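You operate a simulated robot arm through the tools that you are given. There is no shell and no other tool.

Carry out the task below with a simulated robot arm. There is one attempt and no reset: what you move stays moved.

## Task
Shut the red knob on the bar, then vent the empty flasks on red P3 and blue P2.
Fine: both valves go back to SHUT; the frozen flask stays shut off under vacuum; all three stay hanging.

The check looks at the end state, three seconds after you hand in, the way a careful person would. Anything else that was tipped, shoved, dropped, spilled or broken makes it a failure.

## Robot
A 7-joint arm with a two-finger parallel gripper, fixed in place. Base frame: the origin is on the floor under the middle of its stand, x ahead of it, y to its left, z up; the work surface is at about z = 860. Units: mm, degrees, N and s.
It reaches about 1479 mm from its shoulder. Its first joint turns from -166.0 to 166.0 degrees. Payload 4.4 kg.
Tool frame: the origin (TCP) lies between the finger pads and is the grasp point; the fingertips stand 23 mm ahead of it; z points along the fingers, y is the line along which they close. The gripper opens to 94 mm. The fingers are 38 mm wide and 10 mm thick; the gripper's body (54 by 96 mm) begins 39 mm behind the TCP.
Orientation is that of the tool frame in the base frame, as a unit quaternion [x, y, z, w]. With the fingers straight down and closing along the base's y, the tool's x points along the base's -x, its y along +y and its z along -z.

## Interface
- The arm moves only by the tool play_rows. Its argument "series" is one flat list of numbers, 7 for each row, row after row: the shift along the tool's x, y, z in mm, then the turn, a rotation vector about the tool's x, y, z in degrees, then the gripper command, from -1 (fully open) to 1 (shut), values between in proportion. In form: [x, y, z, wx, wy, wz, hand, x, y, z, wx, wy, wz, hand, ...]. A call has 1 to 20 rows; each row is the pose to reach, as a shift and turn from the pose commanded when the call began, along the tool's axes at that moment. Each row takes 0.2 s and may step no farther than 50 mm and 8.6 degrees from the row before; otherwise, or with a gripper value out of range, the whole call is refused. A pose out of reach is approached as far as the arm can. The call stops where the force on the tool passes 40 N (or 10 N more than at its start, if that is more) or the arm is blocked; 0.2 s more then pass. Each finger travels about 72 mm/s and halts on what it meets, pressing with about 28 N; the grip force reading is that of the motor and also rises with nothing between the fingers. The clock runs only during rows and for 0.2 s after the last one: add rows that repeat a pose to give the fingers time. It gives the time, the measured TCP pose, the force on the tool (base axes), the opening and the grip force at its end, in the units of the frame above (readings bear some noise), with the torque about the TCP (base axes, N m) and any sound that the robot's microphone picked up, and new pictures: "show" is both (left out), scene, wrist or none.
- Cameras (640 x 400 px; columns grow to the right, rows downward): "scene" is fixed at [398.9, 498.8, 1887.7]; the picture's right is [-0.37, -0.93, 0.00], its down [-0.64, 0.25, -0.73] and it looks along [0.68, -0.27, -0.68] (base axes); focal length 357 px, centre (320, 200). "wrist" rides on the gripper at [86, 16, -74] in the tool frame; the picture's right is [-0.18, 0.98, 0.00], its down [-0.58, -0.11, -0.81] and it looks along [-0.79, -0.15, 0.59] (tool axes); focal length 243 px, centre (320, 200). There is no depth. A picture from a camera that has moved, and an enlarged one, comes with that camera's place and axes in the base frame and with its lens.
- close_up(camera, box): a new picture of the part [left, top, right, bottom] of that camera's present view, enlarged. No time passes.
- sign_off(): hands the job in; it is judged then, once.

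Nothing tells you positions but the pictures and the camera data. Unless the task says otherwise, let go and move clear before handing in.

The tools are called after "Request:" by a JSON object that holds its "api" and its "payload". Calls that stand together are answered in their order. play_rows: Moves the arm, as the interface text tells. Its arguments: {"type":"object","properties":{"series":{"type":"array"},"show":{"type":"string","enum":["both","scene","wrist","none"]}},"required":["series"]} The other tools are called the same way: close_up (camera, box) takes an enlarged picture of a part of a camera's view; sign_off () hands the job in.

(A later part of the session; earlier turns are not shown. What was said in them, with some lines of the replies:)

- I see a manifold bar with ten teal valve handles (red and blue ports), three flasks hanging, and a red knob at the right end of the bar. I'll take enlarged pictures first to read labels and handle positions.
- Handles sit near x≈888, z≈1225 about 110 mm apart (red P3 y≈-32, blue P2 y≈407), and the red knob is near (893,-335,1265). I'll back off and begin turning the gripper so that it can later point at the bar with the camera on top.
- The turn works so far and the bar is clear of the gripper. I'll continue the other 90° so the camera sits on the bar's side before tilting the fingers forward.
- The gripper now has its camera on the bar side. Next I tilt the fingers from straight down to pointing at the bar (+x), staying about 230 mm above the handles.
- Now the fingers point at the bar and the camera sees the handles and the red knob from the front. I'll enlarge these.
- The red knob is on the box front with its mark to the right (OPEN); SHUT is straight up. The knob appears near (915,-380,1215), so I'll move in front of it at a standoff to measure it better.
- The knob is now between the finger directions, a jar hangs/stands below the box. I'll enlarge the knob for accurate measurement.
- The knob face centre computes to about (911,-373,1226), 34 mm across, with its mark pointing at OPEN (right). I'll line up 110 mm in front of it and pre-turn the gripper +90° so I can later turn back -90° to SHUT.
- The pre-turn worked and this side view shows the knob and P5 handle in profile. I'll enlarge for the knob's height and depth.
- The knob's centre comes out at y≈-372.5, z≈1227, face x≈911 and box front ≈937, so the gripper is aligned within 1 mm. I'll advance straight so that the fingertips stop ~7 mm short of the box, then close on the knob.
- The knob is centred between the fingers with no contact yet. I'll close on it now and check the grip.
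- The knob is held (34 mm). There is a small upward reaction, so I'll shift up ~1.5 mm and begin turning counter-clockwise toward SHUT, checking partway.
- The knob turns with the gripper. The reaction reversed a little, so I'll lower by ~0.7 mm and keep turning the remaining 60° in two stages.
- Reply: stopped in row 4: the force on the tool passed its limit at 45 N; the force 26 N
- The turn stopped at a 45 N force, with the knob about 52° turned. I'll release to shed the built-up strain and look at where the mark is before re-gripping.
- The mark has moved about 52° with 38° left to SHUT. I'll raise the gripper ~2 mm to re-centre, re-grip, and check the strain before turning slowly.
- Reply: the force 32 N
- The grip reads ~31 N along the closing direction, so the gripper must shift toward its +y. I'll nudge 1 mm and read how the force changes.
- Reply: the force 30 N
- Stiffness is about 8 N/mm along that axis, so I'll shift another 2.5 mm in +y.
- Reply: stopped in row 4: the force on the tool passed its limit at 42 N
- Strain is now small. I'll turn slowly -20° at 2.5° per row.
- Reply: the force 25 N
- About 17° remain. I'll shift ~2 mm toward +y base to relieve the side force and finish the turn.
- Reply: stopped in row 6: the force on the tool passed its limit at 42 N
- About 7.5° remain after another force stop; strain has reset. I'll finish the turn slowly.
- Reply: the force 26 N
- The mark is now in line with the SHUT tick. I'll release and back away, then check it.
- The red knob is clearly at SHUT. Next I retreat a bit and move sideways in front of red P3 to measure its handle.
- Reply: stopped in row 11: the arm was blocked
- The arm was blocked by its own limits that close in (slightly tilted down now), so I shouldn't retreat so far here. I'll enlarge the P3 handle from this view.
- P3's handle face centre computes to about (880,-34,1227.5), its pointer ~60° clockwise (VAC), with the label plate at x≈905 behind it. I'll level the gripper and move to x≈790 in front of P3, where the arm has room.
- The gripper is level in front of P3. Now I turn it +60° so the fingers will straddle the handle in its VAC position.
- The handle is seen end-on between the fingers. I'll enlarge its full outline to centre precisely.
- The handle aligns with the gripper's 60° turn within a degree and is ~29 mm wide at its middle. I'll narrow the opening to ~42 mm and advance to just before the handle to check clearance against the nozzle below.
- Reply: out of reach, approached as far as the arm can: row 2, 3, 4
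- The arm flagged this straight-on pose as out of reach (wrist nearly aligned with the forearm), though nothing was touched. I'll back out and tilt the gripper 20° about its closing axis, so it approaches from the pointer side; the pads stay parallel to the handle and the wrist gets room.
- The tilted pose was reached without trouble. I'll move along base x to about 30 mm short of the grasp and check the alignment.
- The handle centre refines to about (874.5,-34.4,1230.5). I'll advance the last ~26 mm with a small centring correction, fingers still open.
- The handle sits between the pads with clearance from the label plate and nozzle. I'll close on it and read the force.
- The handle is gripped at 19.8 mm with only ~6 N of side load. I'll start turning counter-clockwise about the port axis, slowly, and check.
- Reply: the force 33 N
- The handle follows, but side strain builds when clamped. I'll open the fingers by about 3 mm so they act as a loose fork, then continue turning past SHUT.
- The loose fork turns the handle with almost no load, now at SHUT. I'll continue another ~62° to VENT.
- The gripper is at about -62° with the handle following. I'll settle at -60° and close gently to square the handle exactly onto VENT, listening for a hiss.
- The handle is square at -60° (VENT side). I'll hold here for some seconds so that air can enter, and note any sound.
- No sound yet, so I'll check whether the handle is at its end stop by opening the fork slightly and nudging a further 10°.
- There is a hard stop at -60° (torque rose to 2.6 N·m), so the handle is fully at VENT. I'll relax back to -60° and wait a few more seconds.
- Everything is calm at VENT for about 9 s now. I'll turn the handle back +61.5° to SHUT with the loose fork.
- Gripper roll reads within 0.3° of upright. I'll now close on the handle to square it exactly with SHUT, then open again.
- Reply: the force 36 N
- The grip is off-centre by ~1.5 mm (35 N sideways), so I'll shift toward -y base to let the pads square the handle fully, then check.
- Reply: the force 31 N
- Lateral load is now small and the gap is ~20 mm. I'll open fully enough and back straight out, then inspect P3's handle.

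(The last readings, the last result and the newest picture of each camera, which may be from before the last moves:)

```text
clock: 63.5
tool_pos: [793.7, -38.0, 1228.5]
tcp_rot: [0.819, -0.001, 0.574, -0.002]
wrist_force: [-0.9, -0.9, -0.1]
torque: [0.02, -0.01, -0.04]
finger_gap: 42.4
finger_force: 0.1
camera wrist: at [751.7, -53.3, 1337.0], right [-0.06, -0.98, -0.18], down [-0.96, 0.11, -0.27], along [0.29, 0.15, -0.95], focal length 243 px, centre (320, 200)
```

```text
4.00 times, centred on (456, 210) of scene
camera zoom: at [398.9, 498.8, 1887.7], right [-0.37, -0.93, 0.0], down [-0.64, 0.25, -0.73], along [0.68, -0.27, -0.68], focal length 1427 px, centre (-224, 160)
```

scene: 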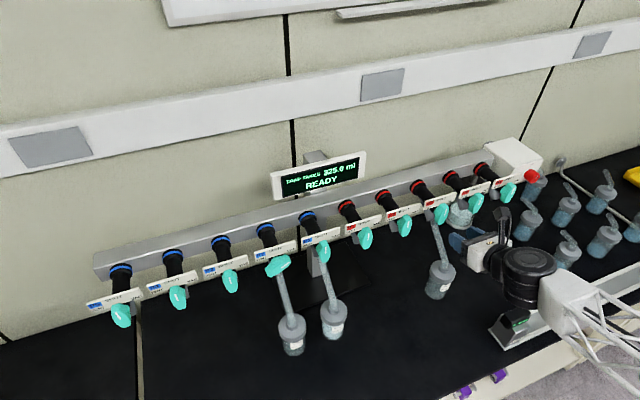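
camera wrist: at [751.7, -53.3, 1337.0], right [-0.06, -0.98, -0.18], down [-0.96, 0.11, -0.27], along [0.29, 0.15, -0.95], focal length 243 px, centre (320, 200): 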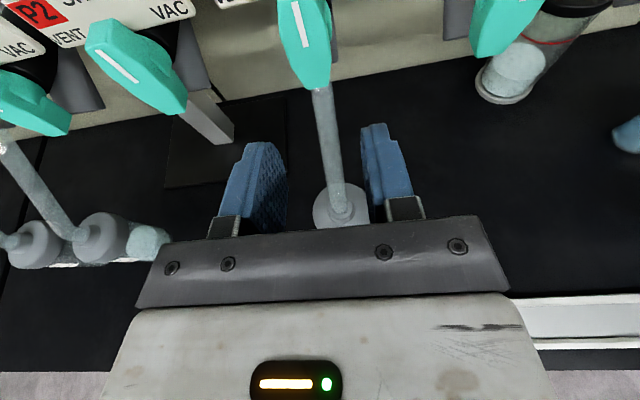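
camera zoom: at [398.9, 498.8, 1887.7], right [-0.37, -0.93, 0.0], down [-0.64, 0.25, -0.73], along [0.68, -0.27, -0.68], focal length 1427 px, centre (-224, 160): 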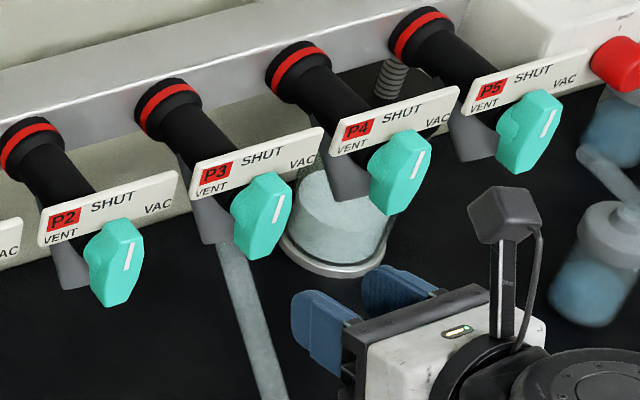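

P3's handle matches its SHUT neighbours and its flask still hangs. Next I travel sideways about 440 mm to face blue P2, keeping the same orientation.

Request:
{"api": "play_rows", "payload": {"series": [-3, -30, -8, 0, 0, 0, 0.1, -6.5, -74, -17.9, 0, 0, 0, 0.1, -6.5, -118, -17.9, 0, 0, 0, 0.1, -6.5, -162, -17.9, 0, 0, 0, 0.1, -6.5, -206, -17.9, 0, 0, 0, 0.1, -6.5, -250, -17.9, 0, 0, 0, 0.1, -6.5, -294, -17.9, 0, 0, 0, 0.1, -6.5, -338, -17.9, 0, 0, 0, 0.1, -6.5, -382, -17.9, 0, 0, 0, 0.1, -6.5, -420, -17.9, 0, 0, 0, 0.1, -6.5, -442, -17.9, 0, 0, 0, 0.1, -6.5, -442, -17.9, 0, 0, 0, 0.1], "show": "both"}}

Request:
{"api": "close_up", "payload": {"camera": "wrist", "box": [220, 0, 420, 120]}}

```text
clock: 66.0
tool_pos: [775.2, 407.8, 1232.8]
tcp_rot: [0.818, -0.002, 0.575, -0.002]
wrist_force: [0.6, 0.8, 0.4]
torque: [-0.01, -0.02, 0.03]
finger_gap: 42.3
finger_force: 0.0
camera wrist: at [733.5, 390.8, 1339.7], right [-0.06, -0.98, -0.18], down [-0.96, 0.11, -0.27], along [0.29, 0.15, -0.95], focal length 243 px, centre (320, 200)
```

scene: 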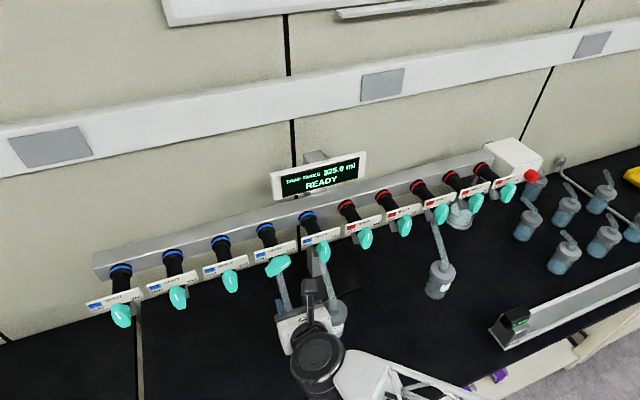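
wrist: 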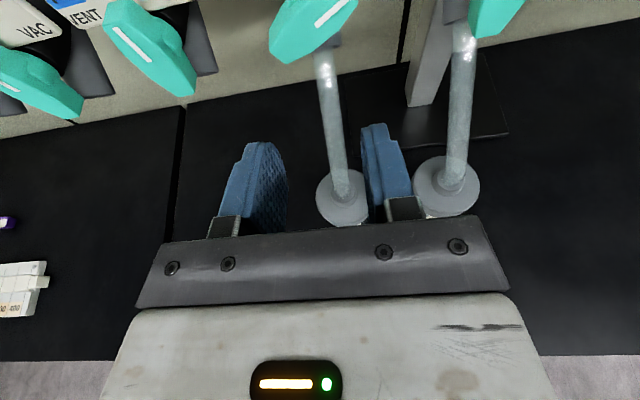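

```text
3.20 times, centred on (320, 60) of wrist
camera zoom: at [733.5, 390.8, 1339.7], right [-0.06, -0.98, -0.18], down [-0.96, 0.11, -0.27], along [0.29, 0.15, -0.95], focal length 776 px, centre (320, 648)
```

zoom: 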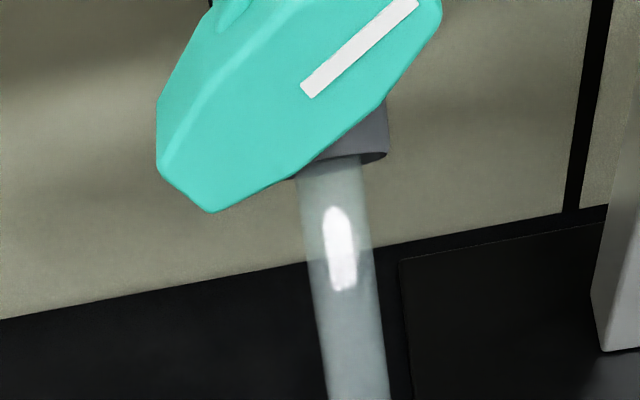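

Blue P2's handle centre computes to about (874.5,405,1230.5), also at VAC. I'll roll the gripper +60° about the port axis here and re-measure.

Request:
{"api": "play_rows", "payload": {"series": [0, 0, 0, 2.73, 0, 7.52, 0.1, 0, 0, 0, 5.47, 0, 15.04, 0.1, 0, 0, 0, 8.2, 0, 22.56, 0.1, 0, 0, 0, 10.94, 0, 30.08, 0.1, 0, 0, 0, 13.68, 0, 37.6, 0.1, 0, 0, 0, 16.4, 0, 45.1, 0.1, 0, 0, 0, 19.15, 0, 52.6, 0.1, 0, 0, 0, 20.52, 0, 56.38, 0.1, 0, 0, 0, 20.52, 0, 56.38, 0.1, 0, 0, 0, 20.52, 0, 56.38, 0.1], "show": "both"}}

Request:
{"api": "close_up", "payload": {"camera": "wrist", "box": [220, 0, 420, 120]}}

```text
clock: 68.2
tool_pos: [773.2, 405.1, 1232.4]
tcp_rot: [0.708, -0.287, 0.497, -0.412]
wrist_force: [1.3, -0.2, 0.1]
torque: [0.02, -0.01, 0.03]
finger_gap: 42.2
finger_force: 0.0
camera wrist: at [731.9, 305.8, 1271.6], right [-0.06, -0.34, -0.94], down [-0.96, 0.29, -0.04], along [0.29, 0.9, -0.34], focal length 243 px, centre (320, 200)
```

scene: 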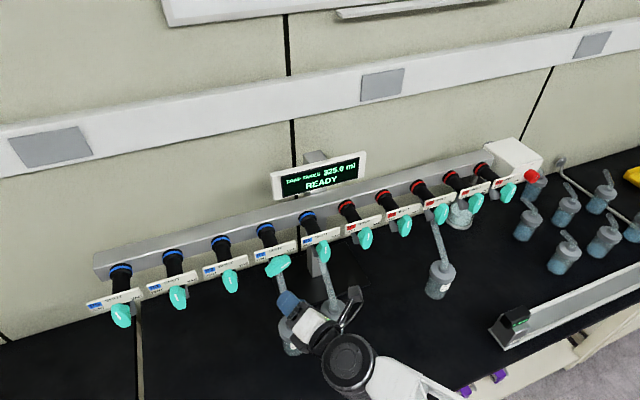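
wrist: 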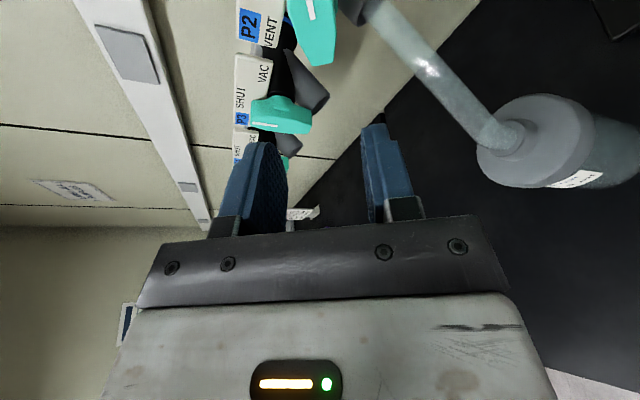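

```text
3.20 times, centred on (320, 60) of wrist
camera zoom: at [731.9, 305.8, 1271.6], right [-0.06, -0.34, -0.94], down [-0.96, 0.29, -0.04], along [0.29, 0.9, -0.34], focal length 776 px, centre (320, 648)
```

zoom: 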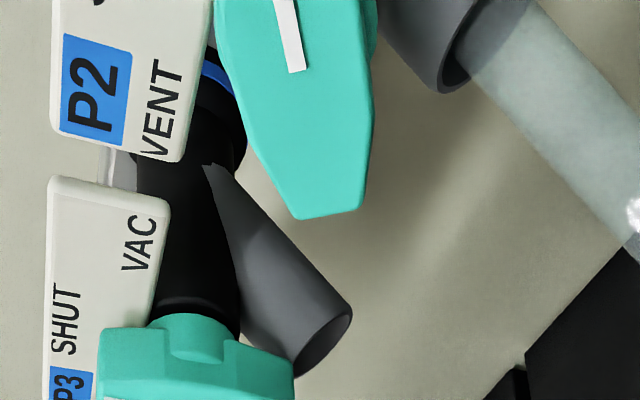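

The two views agree that the handle is ~2.3 mm to the right and 2.3 mm below the gripper's line. I'll advance 60 mm with that correction and look again.

Request:
{"api": "play_rows", "payload": {"series": [10.6, 1.6, 28, 0, 0, 0, 0.1, 21.3, 3.1, 56.1, 0, 0, 0, 0.1, 21.3, 3.1, 56.1, 0, 0, 0, 0.1, 21.3, 3.1, 56.1, 0, 0, 0, 0.1], "show": "both"}}

Request:
{"api": "close_up", "payload": {"camera": "wrist", "box": [230, 60, 422, 180]}}

```text
clock: 69.2
tool_pos: [832.8, 403.1, 1229.0]
tcp_rot: [0.708, -0.288, 0.497, -0.411]
wrist_force: [0.1, 0.0, -1.0]
torque: [-0.01, 0.05, 0.0]
finger_gap: 42.6
finger_force: 0.1
camera wrist: at [790.6, 303.6, 1269.1], right [-0.06, -0.34, -0.94], down [-0.96, 0.29, -0.04], along [0.29, 0.9, -0.34], focal length 243 px, centre (320, 200)
```

scene: 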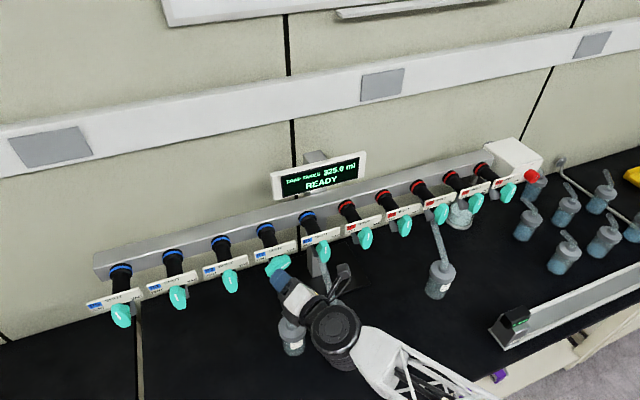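
wrist: 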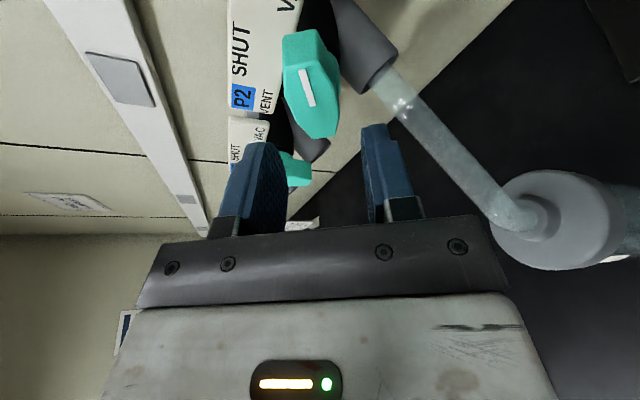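

```text
3.33 times, centred on (326, 120) of wrist
camera zoom: at [790.6, 303.6, 1269.1], right [-0.06, -0.34, -0.94], down [-0.96, 0.29, -0.04], along [0.29, 0.9, -0.34], focal length 809 px, centre (300, 467)
```

zoom: 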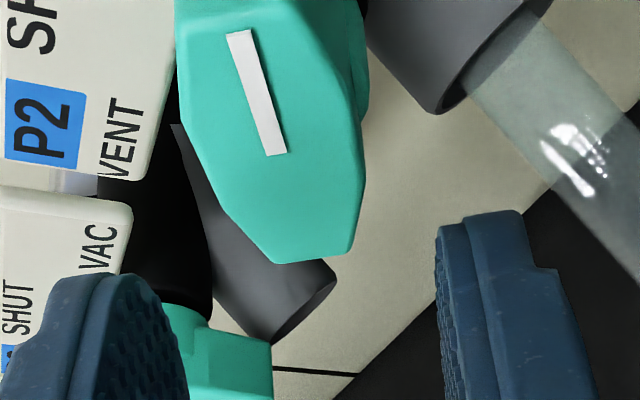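

The handle is centred within ~1 mm. I'll advance the last 34 mm with fingers open.

Request:
{"api": "play_rows", "payload": {"series": [5.5, 0, 16, 0, 0, 0, 0.1, 11.1, 0, 32.1, 0, 0, 0, 0.1, 11.1, 0, 32.1, 0, 0, 0, 0.1], "show": "both"}}

Request:
{"api": "close_up", "payload": {"camera": "wrist", "box": [220, 80, 412, 230]}}

Request:
{"api": "close_up", "payload": {"camera": "scene", "box": [240, 210, 368, 290]}}

```text
clock: 70.0
tool_pos: [867.7, 404.4, 1230.2]
tcp_rot: [0.708, -0.287, 0.496, -0.412]
wrist_force: [0.7, -0.6, 0.2]
torque: [-0.02, 0.0, 0.03]
finger_gap: 42.3
finger_force: 0.1
camera wrist: at [825.8, 304.8, 1269.4], right [-0.06, -0.34, -0.94], down [-0.96, 0.29, -0.04], along [0.29, 0.9, -0.34], focal length 243 px, centre (320, 200)
```

scene: 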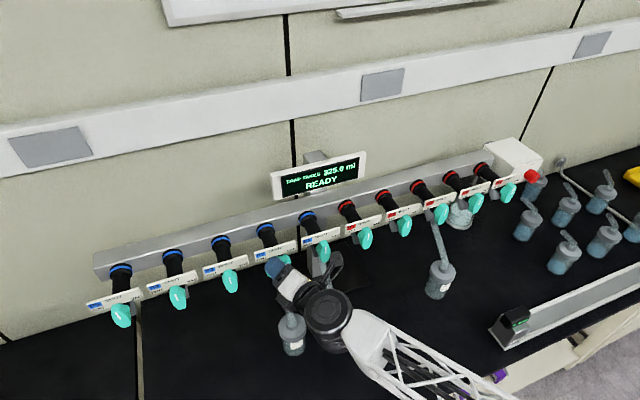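
wrist: 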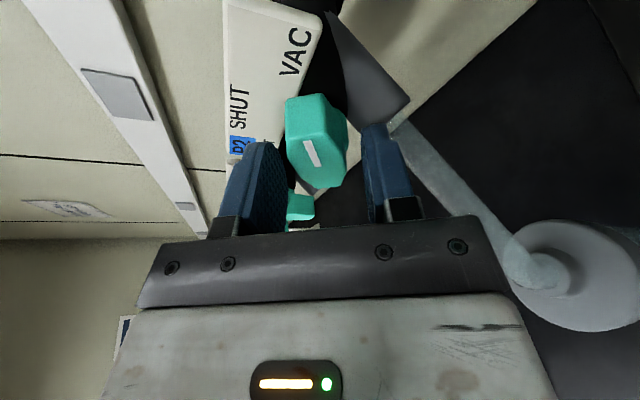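

```text
2.67 times, centred on (316, 155) of wrist
camera zoom: at [825.8, 304.8, 1269.4], right [-0.06, -0.34, -0.94], down [-0.96, 0.29, -0.04], along [0.29, 0.9, -0.34], focal length 647 px, centre (331, 320)
```

zoom: 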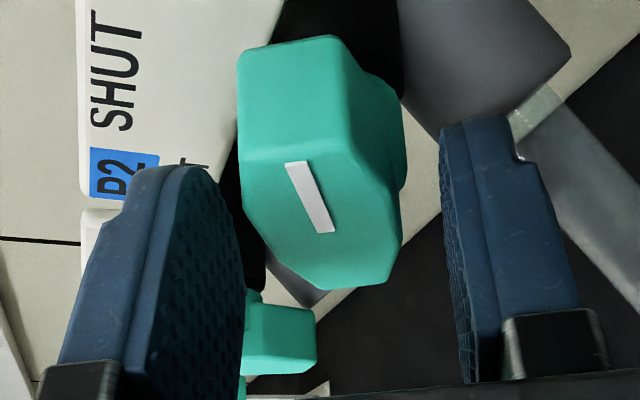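

```text
5.00 times, centred on (304, 250) of scene
camera zoom: at [398.9, 498.8, 1887.7], right [-0.37, -0.93, 0.0], down [-0.64, 0.25, -0.73], along [0.68, -0.27, -0.68], focal length 1784 px, centre (400, -50)
```

zoom: 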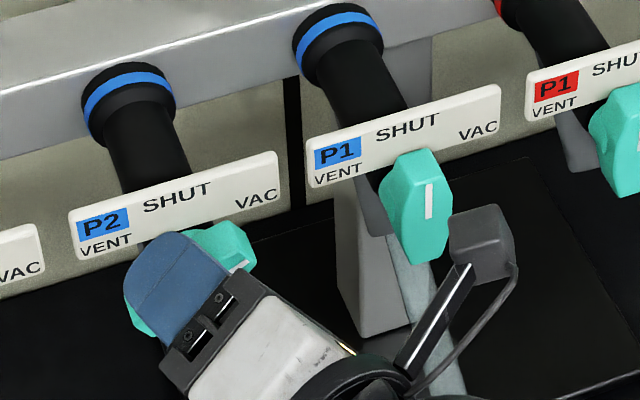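

The view matches the one I had on P3. The camera is clear of the frozen flask's P1 handle. I'll close to a loose fork (22.6 mm) and begin turning toward SHUT.

Request:
{"api": "play_rows", "payload": {"series": [0, 0, 0, 0, 0, 0, 0.3, 0, 0, 0, 0, 0, 0, 0.52, 0, 0, 0, 0, 0, 0, 0.52, 0, 0, 0, 0, 0, 0, 0.52], "show": "wrist"}}

```text
clock: 71.0
tool_pos: [867.4, 404.2, 1229.9]
tcp_rot: [0.708, -0.287, 0.497, -0.412]
wrist_force: [0.5, 0.4, -0.1]
torque: [-0.02, 0.0, -0.02]
finger_gap: 22.5
finger_force: 0.0
camera wrist: at [825.6, 304.8, 1269.4], right [-0.06, -0.34, -0.94], down [-0.96, 0.29, -0.04], along [0.29, 0.9, -0.34], focal length 243 px, centre (320, 200)
```

wrist: 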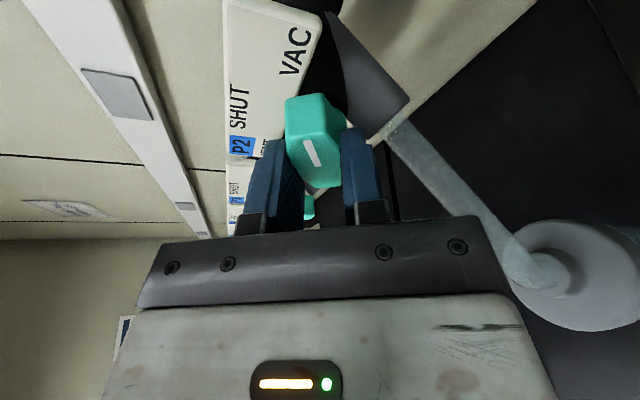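

No contact load with the fork around the handle. Turning -60° to SHUT in 5° steps.

Request:
{"api": "play_rows", "payload": {"series": [0, 0, 0, -1.71, 0, -4.7, 0.52, 0, 0, 0, -3.42, 0, -9.4, 0.52, 0, 0, 0, -5.13, 0, -14.1, 0.52, 0, 0, 0, -6.84, 0, -18.8, 0.52, 0, 0, 0, -8.55, 0, -23.5, 0.52, 0, 0, 0, -10.26, 0, -28.2, 0.52, 0, 0, 0, -11.97, 0, -32.9, 0.52, 0, 0, 0, -13.68, 0, -37.6, 0.52, 0, 0, 0, -15.39, 0, -42.3, 0.52, 0, 0, 0, -17.1, 0, -47, 0.52, 0, 0, 0, -18.81, 0, -51.7, 0.52, 0, 0, 0, -20.52, 0, -56.38, 0.52], "show": "both"}}

```text
clock: 73.7
tool_pos: [869.0, 404.4, 1230.2]
tcp_rot: [0.819, -0.001, 0.574, -0.002]
wrist_force: [0.6, 0.1, 0.0]
torque: [-0.04, 0.0, 0.02]
finger_gap: 22.9
finger_force: 0.0
camera wrist: at [826.0, 388.4, 1337.5], right [-0.06, -0.98, -0.18], down [-0.96, 0.11, -0.27], along [0.29, 0.15, -0.95], focal length 243 px, centre (320, 200)
```

scene: 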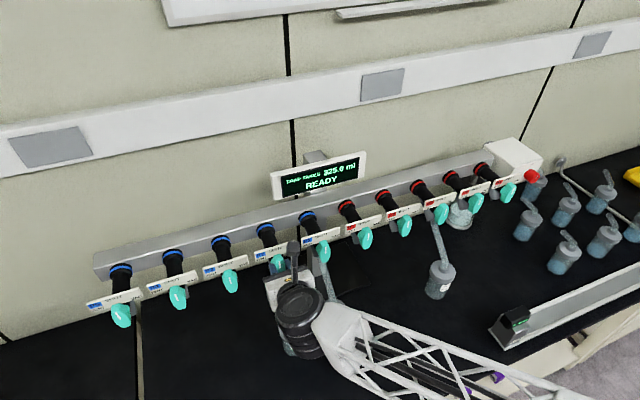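
wrist: 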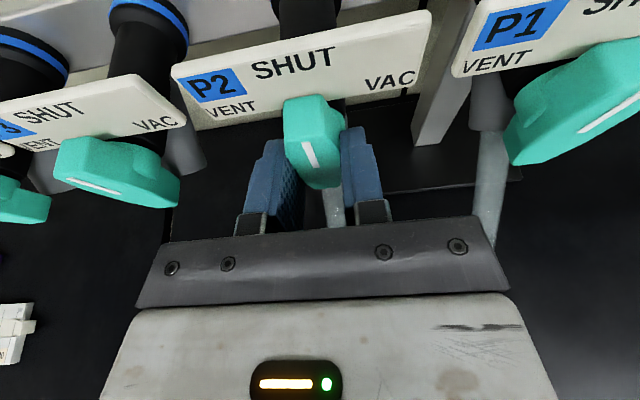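

The handle passes SHUT smoothly. Continuing another 62° to VENT.

Request:
{"api": "play_rows", "payload": {"series": [0, 0, 0, -1.71, 0, -4.7, 0.52, 0, 0, 0, -3.42, 0, -9.4, 0.52, 0, 0, 0, -5.13, 0, -14.1, 0.52, 0, 0, 0, -6.84, 0, -18.8, 0.52, 0, 0, 0, -8.55, 0, -23.5, 0.52, 0, 0, 0, -10.26, 0, -28.2, 0.52, 0, 0, 0, -11.97, 0, -32.9, 0.52, 0, 0, 0, -13.68, 0, -37.6, 0.52, 0, 0, 0, -15.39, 0, -42.3, 0.52, 0, 0, 0, -17.1, 0, -47, 0.52, 0, 0, 0, -18.81, 0, -51.7, 0.52, 0, 0, 0, -20.52, 0, -56.4, 0.52, 0, 0, 0, -21.2, 0, -58.3, 0.52], "show": "both"}}

```text
clock: 76.5
tool_pos: [868.2, 404.4, 1229.8]
tcp_rot: [0.702, 0.295, 0.493, 0.421]
wrist_force: [0.9, -0.2, -0.8]
torque: [0.01, 0.01, 0.03]
finger_gap: 22.9
finger_force: 0.1
camera wrist: at [826.3, 491.8, 1295.2], right [-0.06, -0.62, 0.78], down [-0.96, -0.19, -0.23], along [0.29, -0.76, -0.58], focal length 243 px, centre (320, 200)
```

scene: 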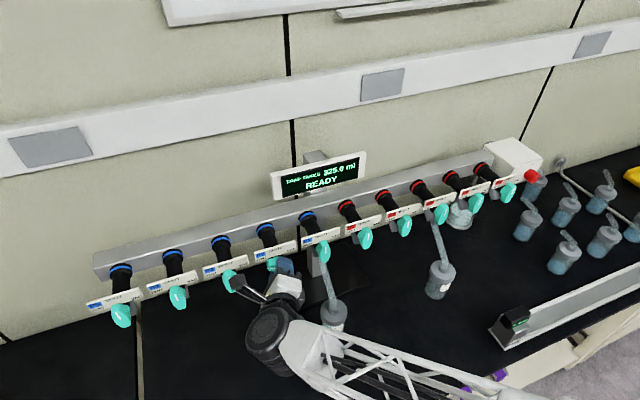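
wrist: 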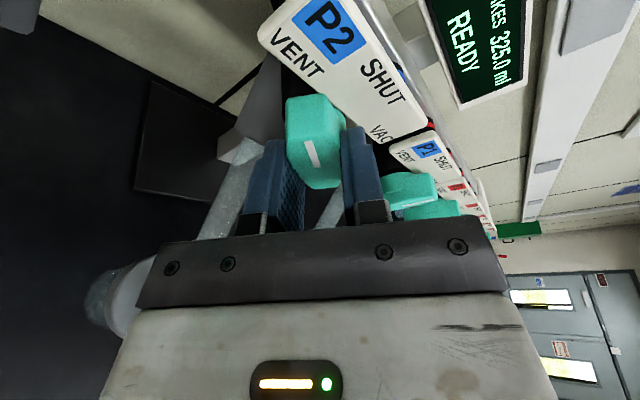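

The handle is near VENT. I'll push a few degrees more until I feel the stop, so it is fully at VENT.

Request:
{"api": "play_rows", "payload": {"series": [0, 0, 0, -0.51, 0, -1.41, 0.52, 0, 0, 0, -1.03, 0, -2.82, 0.52, 0, 0, 0, -1.54, 0, -4.23, 0.52, 0, 0, 0, -1.71, 0, -4.7, 0.52], "show": "none"}}

```text
clock: 77.5
tool_pos: [869.1, 404.7, 1229.2]
tcp_rot: [0.684, 0.315, 0.479, 0.451]
wrist_force: [2.9, 5.2, -6.4]
torque: [0.24, 0.02, 0.15]
finger_gap: 26.1
finger_force: 3.5
```

The end stop is reached (the fingers were spread to 26 mm). I'll relax back to -60° and wait while the flask fills.

Request:
{"api": "play_rows", "payload": {"series": [0, 0, 0, 0.85, 0, 2.35, 0.52, 0, 0, 0, 1.71, 0, 4.7, 0.52, 0, 0, 0, 1.71, 0, 4.7, 0.52, 0, 0, 0, 1.71, 0, 4.7, 0.52, 0, 0, 0, 1.71, 0, 4.7, 0.52, 0, 0, 0, 1.71, 0, 4.7, 0.52, 0, 0, 0, 1.71, 0, 4.7, 0.52, 0, 0, 0, 1.71, 0, 4.7, 0.52, 0, 0, 0, 1.71, 0, 4.7, 0.52, 0, 0, 0, 1.71, 0, 4.7, 0.52, 0, 0, 0, 1.71, 0, 4.7, 0.52, 0, 0, 0, 1.71, 0, 4.7, 0.52, 0, 0, 0, 1.71, 0, 4.7, 0.52, 0, 0, 0, 1.71, 0, 4.7, 0.52, 0, 0, 0, 1.71, 0, 4.7, 0.52, 0, 0, 0, 1.71, 0, 4.7, 0.52, 0, 0, 0, 1.71, 0, 4.7, 0.52, 0, 0, 0, 1.71, 0, 4.7, 0.52, 0, 0, 0, 1.71, 0, 4.7, 0.52, 0, 0, 0, 1.71, 0, 4.7, 0.52], "show": "wrist"}}

Request:
{"api": "close_up", "payload": {"camera": "wrist", "box": [220, 60, 420, 200]}}

Request:
{"api": "play_rows", "payload": {"series": [0, 0, 0, 0, 0, 0, 0.52, 0, 0, 0, 0, 0, 0, 0.52, 0, 0, 0, 0, 0, 0, 0.52, 0, 0, 0, 0, 0, 0, 0.52, 0, 0, 0, 0, 0, 0, 0.52, 0, 0, 0, 0, 0, 0, 0.52, 0, 0, 0, 0, 0, 0, 0.52, 0, 0, 0, 0, 0, 0, 0.52, 0, 0, 0, 0, 0, 0, 0.52, 0, 0, 0, 0, 0, 0, 0.52, 0, 0, 0, 0, 0, 0, 0.52, 0, 0, 0, 0, 0, 0, 0.52, 0, 0, 0, 0, 0, 0, 0.52, 0, 0, 0, 0, 0, 0, 0.52, 0, 0, 0, 0, 0, 0, 0.52, 0, 0, 0, 0, 0, 0, 0.52, 0, 0, 0, 0, 0, 0, 0.52, 0, 0, 0, 0, 0, 0, 0.52, 0, 0, 0, 0, 0, 0, 0.52, 0, 0, 0, 0, 0, 0, 0.52], "show": "scene"}}

```text
clock: 81.7
tool_pos: [868.8, 404.4, 1230.0]
tcp_rot: [0.702, 0.294, 0.493, 0.422]
wrist_force: [-0.7, -0.1, -0.8]
torque: [0.02, 0.02, -0.04]
finger_gap: 23.2
finger_force: 0.2
camera wrist: at [825.9, 491.1, 1295.4], right [-0.06, -0.62, 0.78], down [-0.96, -0.19, -0.23], along [0.29, -0.76, -0.58], focal length 243 px, centre (320, 200)
```

wrist: 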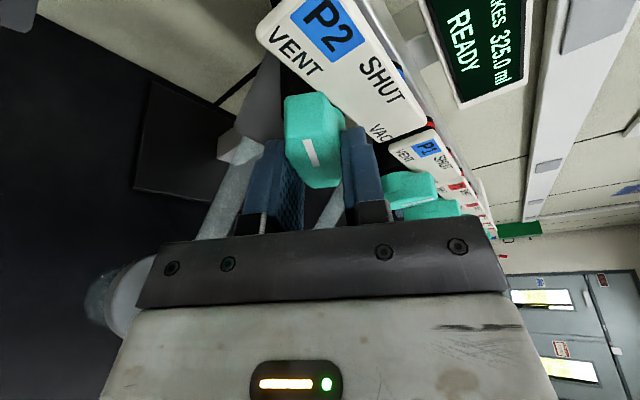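

```text
2.86 times, centred on (320, 130) of wrist
camera zoom: at [825.9, 491.1, 1295.4], right [-0.06, -0.62, 0.78], down [-0.96, -0.19, -0.23], along [0.29, -0.76, -0.58], focal length 693 px, centre (320, 400)
```

zoom: 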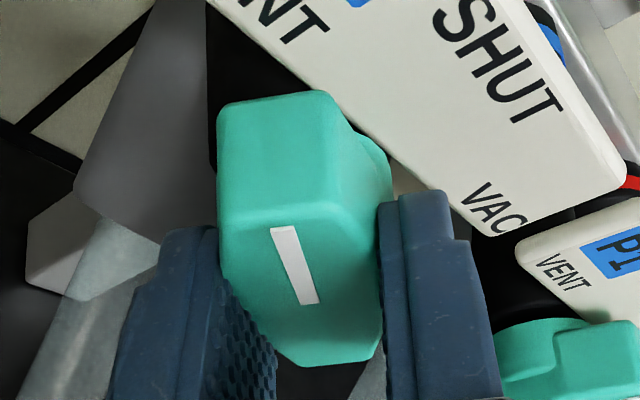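

```text
clock: 85.8
tool_pos: [867.9, 404.1, 1229.0]
tcp_rot: [0.703, 0.294, 0.492, 0.421]
wrist_force: [0.3, 0.3, -0.5]
torque: [0.03, 0.04, -0.02]
finger_gap: 23.0
finger_force: 0.7
```

scene: 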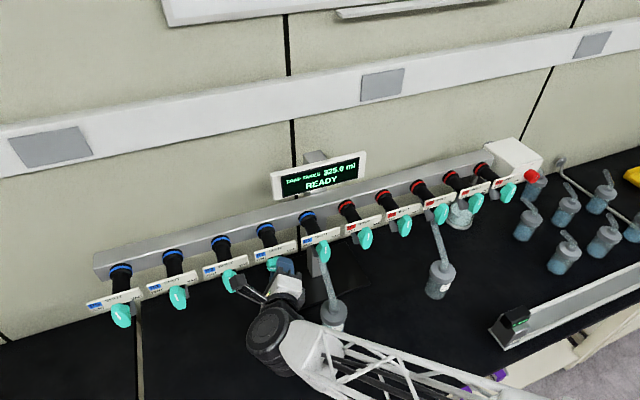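

About 9 s at VENT with nothing disturbed. Now turning the handle +62° back to SHUT.

Request:
{"api": "play_rows", "payload": {"series": [0, 0, 0, 1.71, 0, 4.7, 0.52, 0, 0, 0, 3.42, 0, 9.4, 0.52, 0, 0, 0, 5.13, 0, 14.1, 0.52, 0, 0, 0, 6.84, 0, 18.8, 0.52, 0, 0, 0, 8.55, 0, 23.5, 0.52, 0, 0, 0, 10.26, 0, 28.2, 0.52, 0, 0, 0, 11.97, 0, 32.9, 0.52, 0, 0, 0, 13.68, 0, 37.6, 0.52, 0, 0, 0, 15.39, 0, 42.3, 0.52, 0, 0, 0, 17.1, 0, 47, 0.52, 0, 0, 0, 18.81, 0, 51.7, 0.52, 0, 0, 0, 20.52, 0, 56.4, 0.52, 0, 0, 0, 21.2, 0, 58.26, 0.52, 0, 0, 0, 21.2, 0, 58.26, 0.52], "show": "wrist"}}

```text
clock: 88.8
tool_pos: [867.6, 404.7, 1230.2]
tcp_rot: [0.818, -0.001, 0.575, -0.002]
wrist_force: [0.9, 0.8, 0.2]
torque: [-0.01, -0.01, 0.02]
finger_gap: 23.2
finger_force: 0.1
camera wrist: at [826.2, 387.5, 1336.9], right [-0.06, -0.98, -0.18], down [-0.96, 0.11, -0.27], along [0.29, 0.15, -0.95], focal length 243 px, centre (320, 200)
```

wrist: 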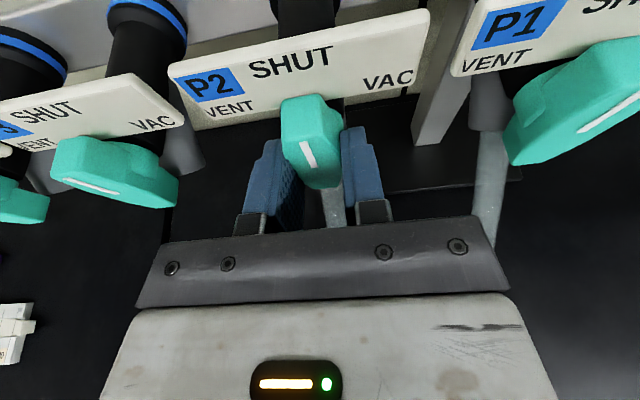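

Gripper is upright to within 0.3°. Clamping to square the P2 handle onto SHUT.

Request:
{"api": "play_rows", "payload": {"series": [0, -0.5, 0, 0, 0, 0, 0.6, 0, -0.5, 0, 0, 0, 0, 0.8, 0, -0.5, 0, 0, 0, 0, 1, 0, -0.5, 0, 0, 0, 0, 1], "show": "wrist"}}

Request:
{"api": "close_up", "payload": {"camera": "wrist", "box": [180, 0, 460, 200]}}

```text
clock: 89.8
tool_pos: [868.1, 404.4, 1229.7]
tcp_rot: [0.819, -0.001, 0.573, -0.002]
wrist_force: [10.1, 23.4, -0.2]
torque: [-0.01, 0.34, 0.28]
finger_gap: 19.8
finger_force: 45.3
camera wrist: at [825.8, 389.1, 1336.9], right [-0.06, -0.98, -0.18], down [-0.96, 0.11, -0.27], along [0.29, 0.15, -0.95], focal length 243 px, centre (320, 200)
```

wrist: 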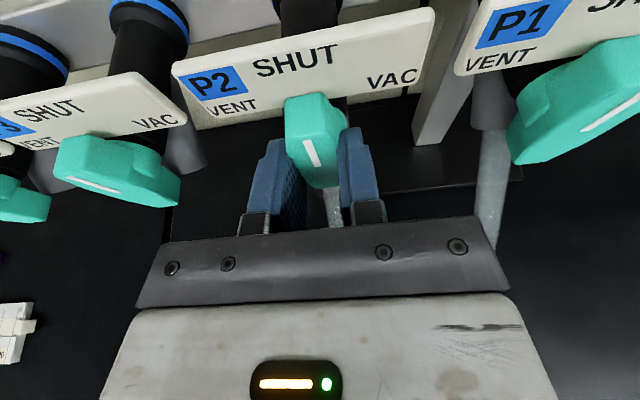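

```text
2.00 times, centred on (320, 100) of wrist
camera zoom: at [825.8, 389.1, 1336.9], right [-0.06, -0.98, -0.18], down [-0.96, 0.11, -0.27], along [0.29, 0.15, -0.95], focal length 485 px, centre (320, 400)
```

zoom: 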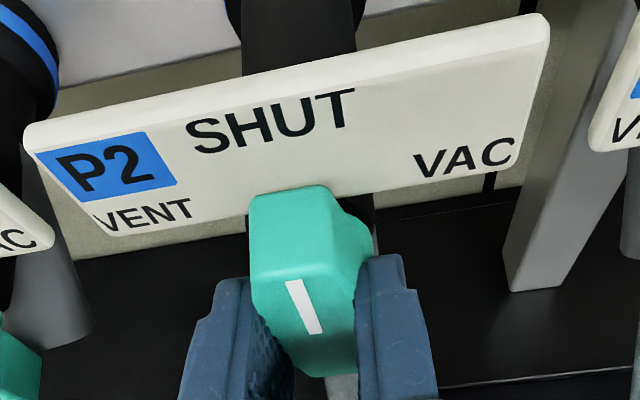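

The P2 handle is squared exactly as P3 was. I'll relieve the small side load, open, and back straight out.

Request:
{"api": "play_rows", "payload": {"series": [0, -0.7, 0, 0, 0, 0, 1, 0, -1.2, 0, 0, 0, 0, 1, 0, -1.2, 0, 0, 0, 0, 0.7, 0, -1.2, 0, 0, 0, 0, 0.3, 0, -1.2, 0, 0, 0, 0, 0.1, 0, -1.2, 0, 0, 0, 0, 0.1, -6.8, -1.2, -18.8, 0, 0, 0, 0.1, -17.1, -1.2, -47, 0, 0, 0, 0.1, -29, -1.2, -80, 0, 0, 0, 0.1, -29, -1.2, -80, 0, 0, 0, 0.1], "show": "both"}}

Request:
{"api": "close_up", "payload": {"camera": "scene", "box": [200, 200, 360, 300]}}

Request:
{"api": "close_up", "payload": {"camera": "wrist", "box": [200, 0, 440, 150]}}

```text
clock: 92.0
tool_pos: [781.3, 404.2, 1229.9]
tcp_rot: [0.818, -0.001, 0.575, -0.002]
wrist_force: [-0.5, 0.5, -0.9]
torque: [-0.02, 0.03, -0.01]
finger_gap: 42.3
finger_force: 0.0
camera wrist: at [739.5, 388.5, 1337.7], right [-0.06, -0.98, -0.18], down [-0.96, 0.11, -0.27], along [0.29, 0.15, -0.95], focal length 243 px, centre (320, 200)
```

scene: 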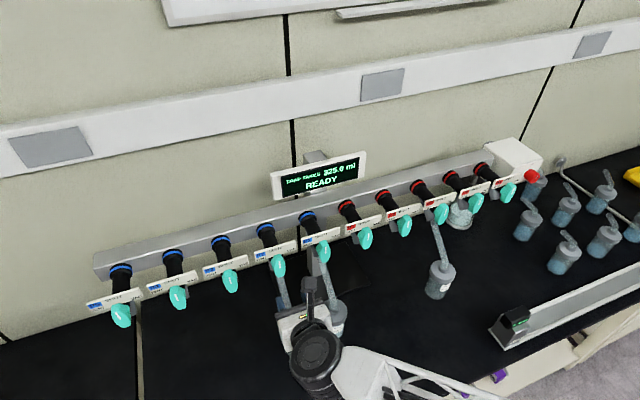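
wrist: 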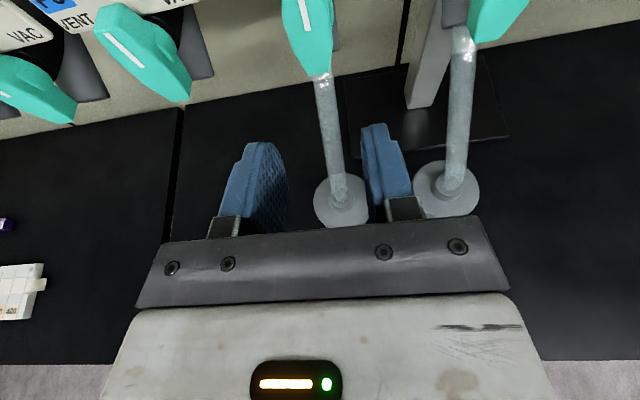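

```text
4.00 times, centred on (280, 250) of scene
camera zoom: at [398.9, 498.8, 1887.7], right [-0.37, -0.93, 0.0], down [-0.64, 0.25, -0.73], along [0.68, -0.27, -0.68], focal length 1427 px, centre (480, 0)
```

zoom: 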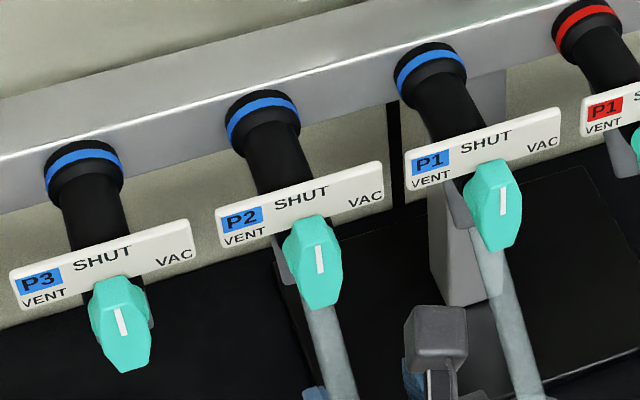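

```text
2.67 times, centred on (320, 75) of wrist
camera zoom: at [739.5, 388.5, 1337.7], right [-0.06, -0.98, -0.18], down [-0.96, 0.11, -0.27], along [0.29, 0.15, -0.95], focal length 647 px, centre (320, 533)
```

zoom: 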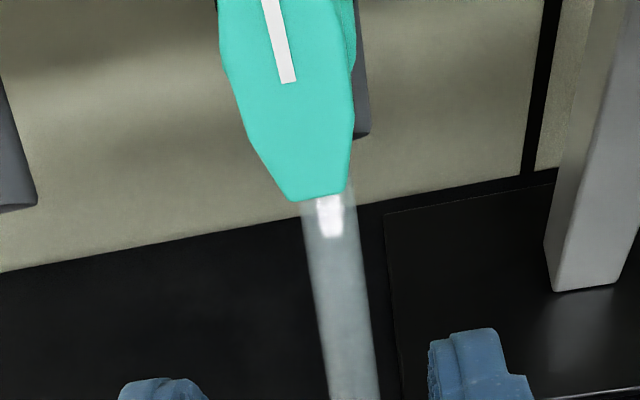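

All handles now read SHUT and both flasks hang in place. I'll raise the arm clear and take a final look at everything.

Request:
{"api": "play_rows", "payload": {"series": [37.6, 0, -13.7, 0, 0, 0, 0.1, 75.2, 0, -27.4, 0, 0, 0, 0.1, 112.8, 0, -41, 0, 0, 0, 0.1, 150.4, 0, -54.7, 0, 0, 0, 0.1, 150.4, 0, -54.7, 0, 0, 0, 0.1], "show": "both"}}

Request:
{"api": "close_up", "payload": {"camera": "scene", "box": [250, 220, 410, 370]}}

Request:
{"api": "close_up", "payload": {"camera": "scene", "box": [376, 150, 568, 310]}}

Request:
{"api": "close_up", "payload": {"camera": "wrist", "box": [200, 0, 640, 200]}}

```text
clock: 93.2
tool_pos: [782.4, 406.7, 1390.7]
tcp_rot: [0.819, -0.002, 0.574, -0.001]
wrist_force: [-0.3, -0.6, -0.2]
torque: [0.0, 0.03, 0.0]
finger_gap: 42.1
finger_force: 0.0
camera wrist: at [740.2, 390.9, 1498.2], right [-0.06, -0.98, -0.18], down [-0.96, 0.11, -0.27], along [0.29, 0.15, -0.95], focal length 243 px, centre (320, 200)
```

scene: 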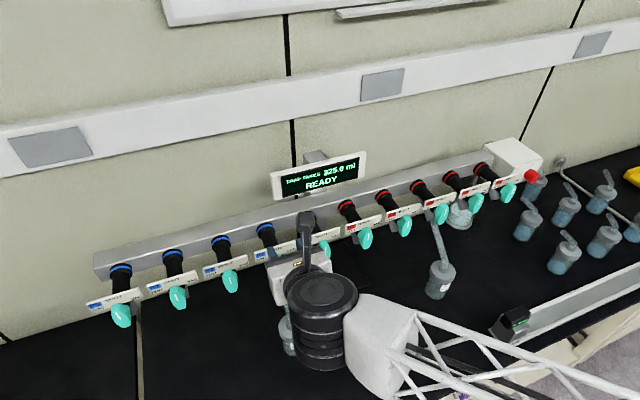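
wrist: 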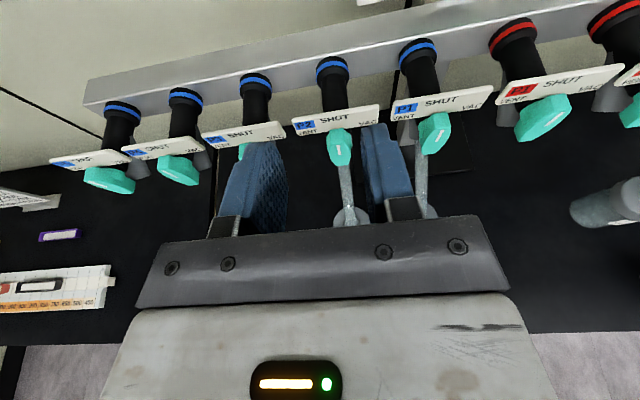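

```text
2.67 times, centred on (330, 295) of scene
camera zoom: at [398.9, 498.8, 1887.7], right [-0.37, -0.93, 0.0], down [-0.64, 0.25, -0.73], along [0.68, -0.27, -0.68], focal length 951 px, centre (293, -53)
```

zoom: 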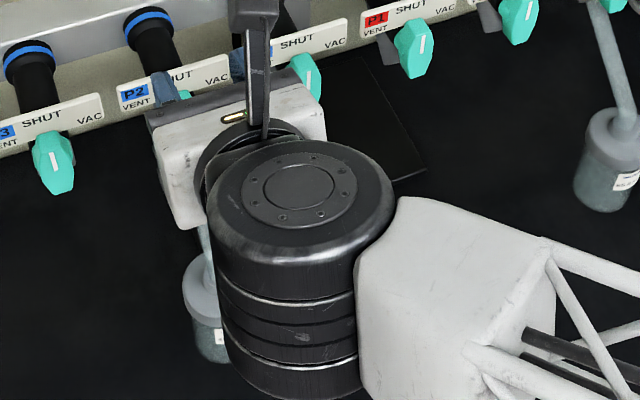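

```text
2.50 times, centred on (472, 230) of scene
camera zoom: at [398.9, 498.8, 1887.7], right [-0.37, -0.93, 0.0], down [-0.64, 0.25, -0.73], along [0.68, -0.27, -0.68], focal length 892 px, centre (-60, 125)
```

zoom: 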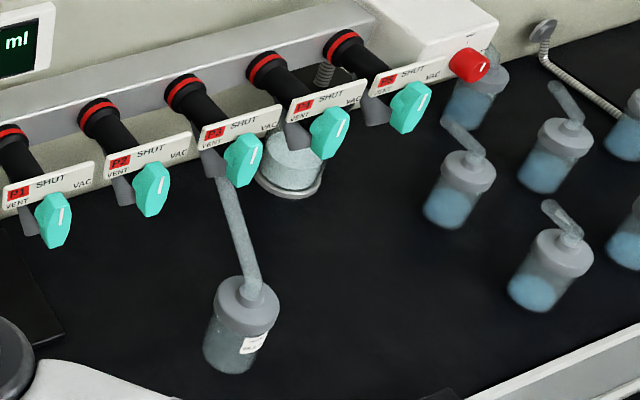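

```text
1.45 times, centred on (420, 100) of wrist
camera zoom: at [740.2, 390.9, 1498.2], right [-0.06, -0.98, -0.18], down [-0.96, 0.11, -0.27], along [0.29, 0.15, -0.95], focal length 353 px, centre (174, 346)
```

zoom: 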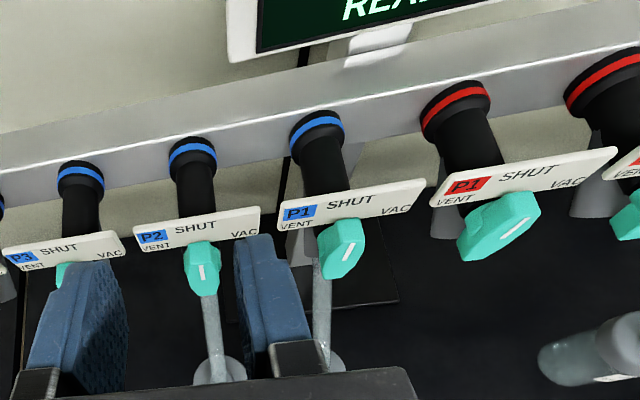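

All looks right. I'll shift the arm sideways so I can see the two blue flasks unobstructed as a final check.

Request:
{"api": "play_rows", "payload": {"series": [0, 45, 0, 0, 0, 0, 0.1, 0, 90, 0, 0, 0, 0, 0.1, 0, 135, 0, 0, 0, 0, 0.1, 0, 180, 0, 0, 0, 0, 0.1, 0, 225, 0, 0, 0, 0, 0.1, 0, 270, 0, 0, 0, 0, 0.1, 0, 315, 0, 0, 0, 0, 0.1, 0, 315, 0, 0, 0, 0, 0.1], "show": "scene"}}

Request:
{"api": "close_up", "payload": {"camera": "scene", "box": [240, 230, 368, 370]}}

Request:
{"api": "close_up", "payload": {"camera": "scene", "box": [270, 310, 366, 370]}}

Request:
{"api": "close_up", "payload": {"camera": "scene", "box": [260, 140, 380, 215]}}

```text
clock: 95.0
tool_pos: [781.3, 92.0, 1389.9]
tcp_rot: [0.818, -0.001, 0.575, -0.002]
wrist_force: [0.9, 0.1, 1.0]
torque: [0.0, 0.02, -0.01]
finger_gap: 42.5
finger_force: 0.0
```

scene: 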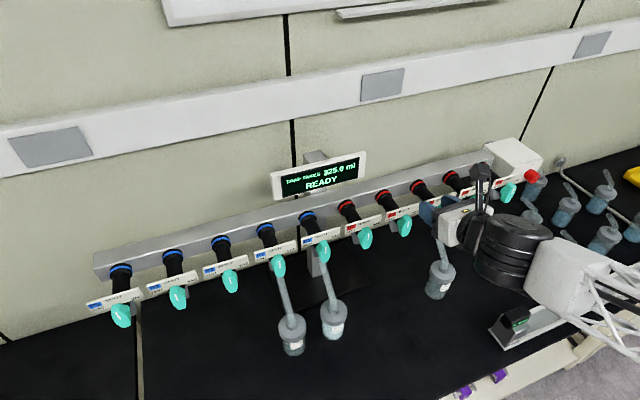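

```text
2.86 times, centred on (304, 300) of scene
camera zoom: at [398.9, 498.8, 1887.7], right [-0.37, -0.93, 0.0], down [-0.64, 0.25, -0.73], along [0.68, -0.27, -0.68], focal length 1019 px, centre (366, -86)
```

zoom: 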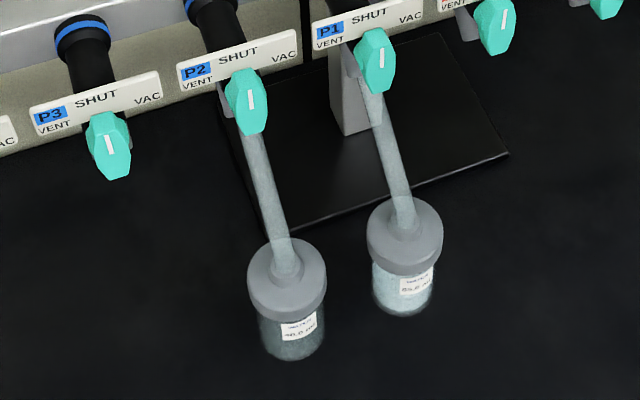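

```text
6.67 times, centred on (318, 340) of scene
camera zoom: at [398.9, 498.8, 1887.7], right [-0.37, -0.93, 0.0], down [-0.64, 0.25, -0.73], along [0.68, -0.27, -0.68], focal length 2378 px, centre (333, -733)
```

zoom: 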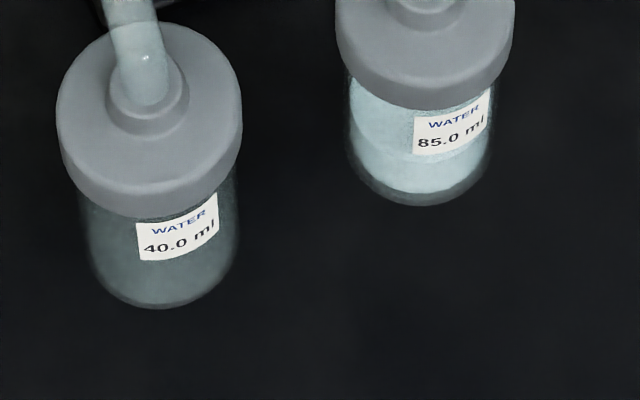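

```text
5.33 times, centred on (320, 178) of scene
camera zoom: at [398.9, 498.8, 1887.7], right [-0.37, -0.93, 0.0], down [-0.64, 0.25, -0.73], along [0.68, -0.27, -0.68], focal length 1903 px, centre (320, 320)
```

zoom: 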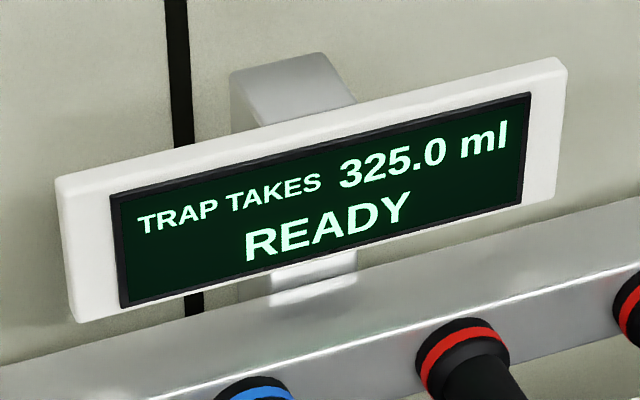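

P2's flask is empty and P1's is still frozen, and both hang with their handles at SHUT. A last check of the red knob, then I hand in.

Request:
{"api": "close_up", "payload": {"camera": "scene", "box": [484, 130, 580, 190]}}

```text
6.67 times, centred on (532, 160) of scene
camera zoom: at [398.9, 498.8, 1887.7], right [-0.37, -0.93, 0.0], down [-0.64, 0.25, -0.73], along [0.68, -0.27, -0.68], focal length 2378 px, centre (-1093, 467)
```

zoom: 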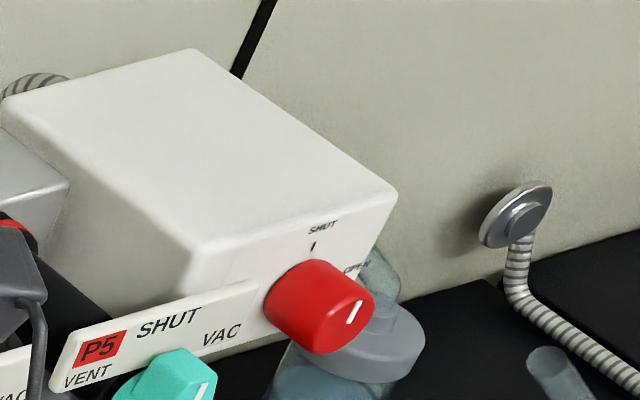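

The knob is at SHUT, both valves are back at SHUT after venting, the frozen flask's valve is untouched, and the arm is clear. Handing in.

Request:
{"api": "sign_off", "payload": {}}

```text
The job is handed in.
```

The red knob is shut, and the empty flasks on red P3 and blue P2 have been vented. I turned both valves to their VENT stop, held each for about 9 seconds, then returned them to SHUT.

I couldn't confirm the venting directly. The microphone picked up no hiss, and nothing in view shows flask pressure, so it rests on the handles reaching the VENT stop and the time held there.

The frozen flask on blue P1 was not touched and its valve still reads SHUT. All three flasks are still hanging, and I saw nothing else moved or spilled. The gripper let go and moved clear before I handed in.
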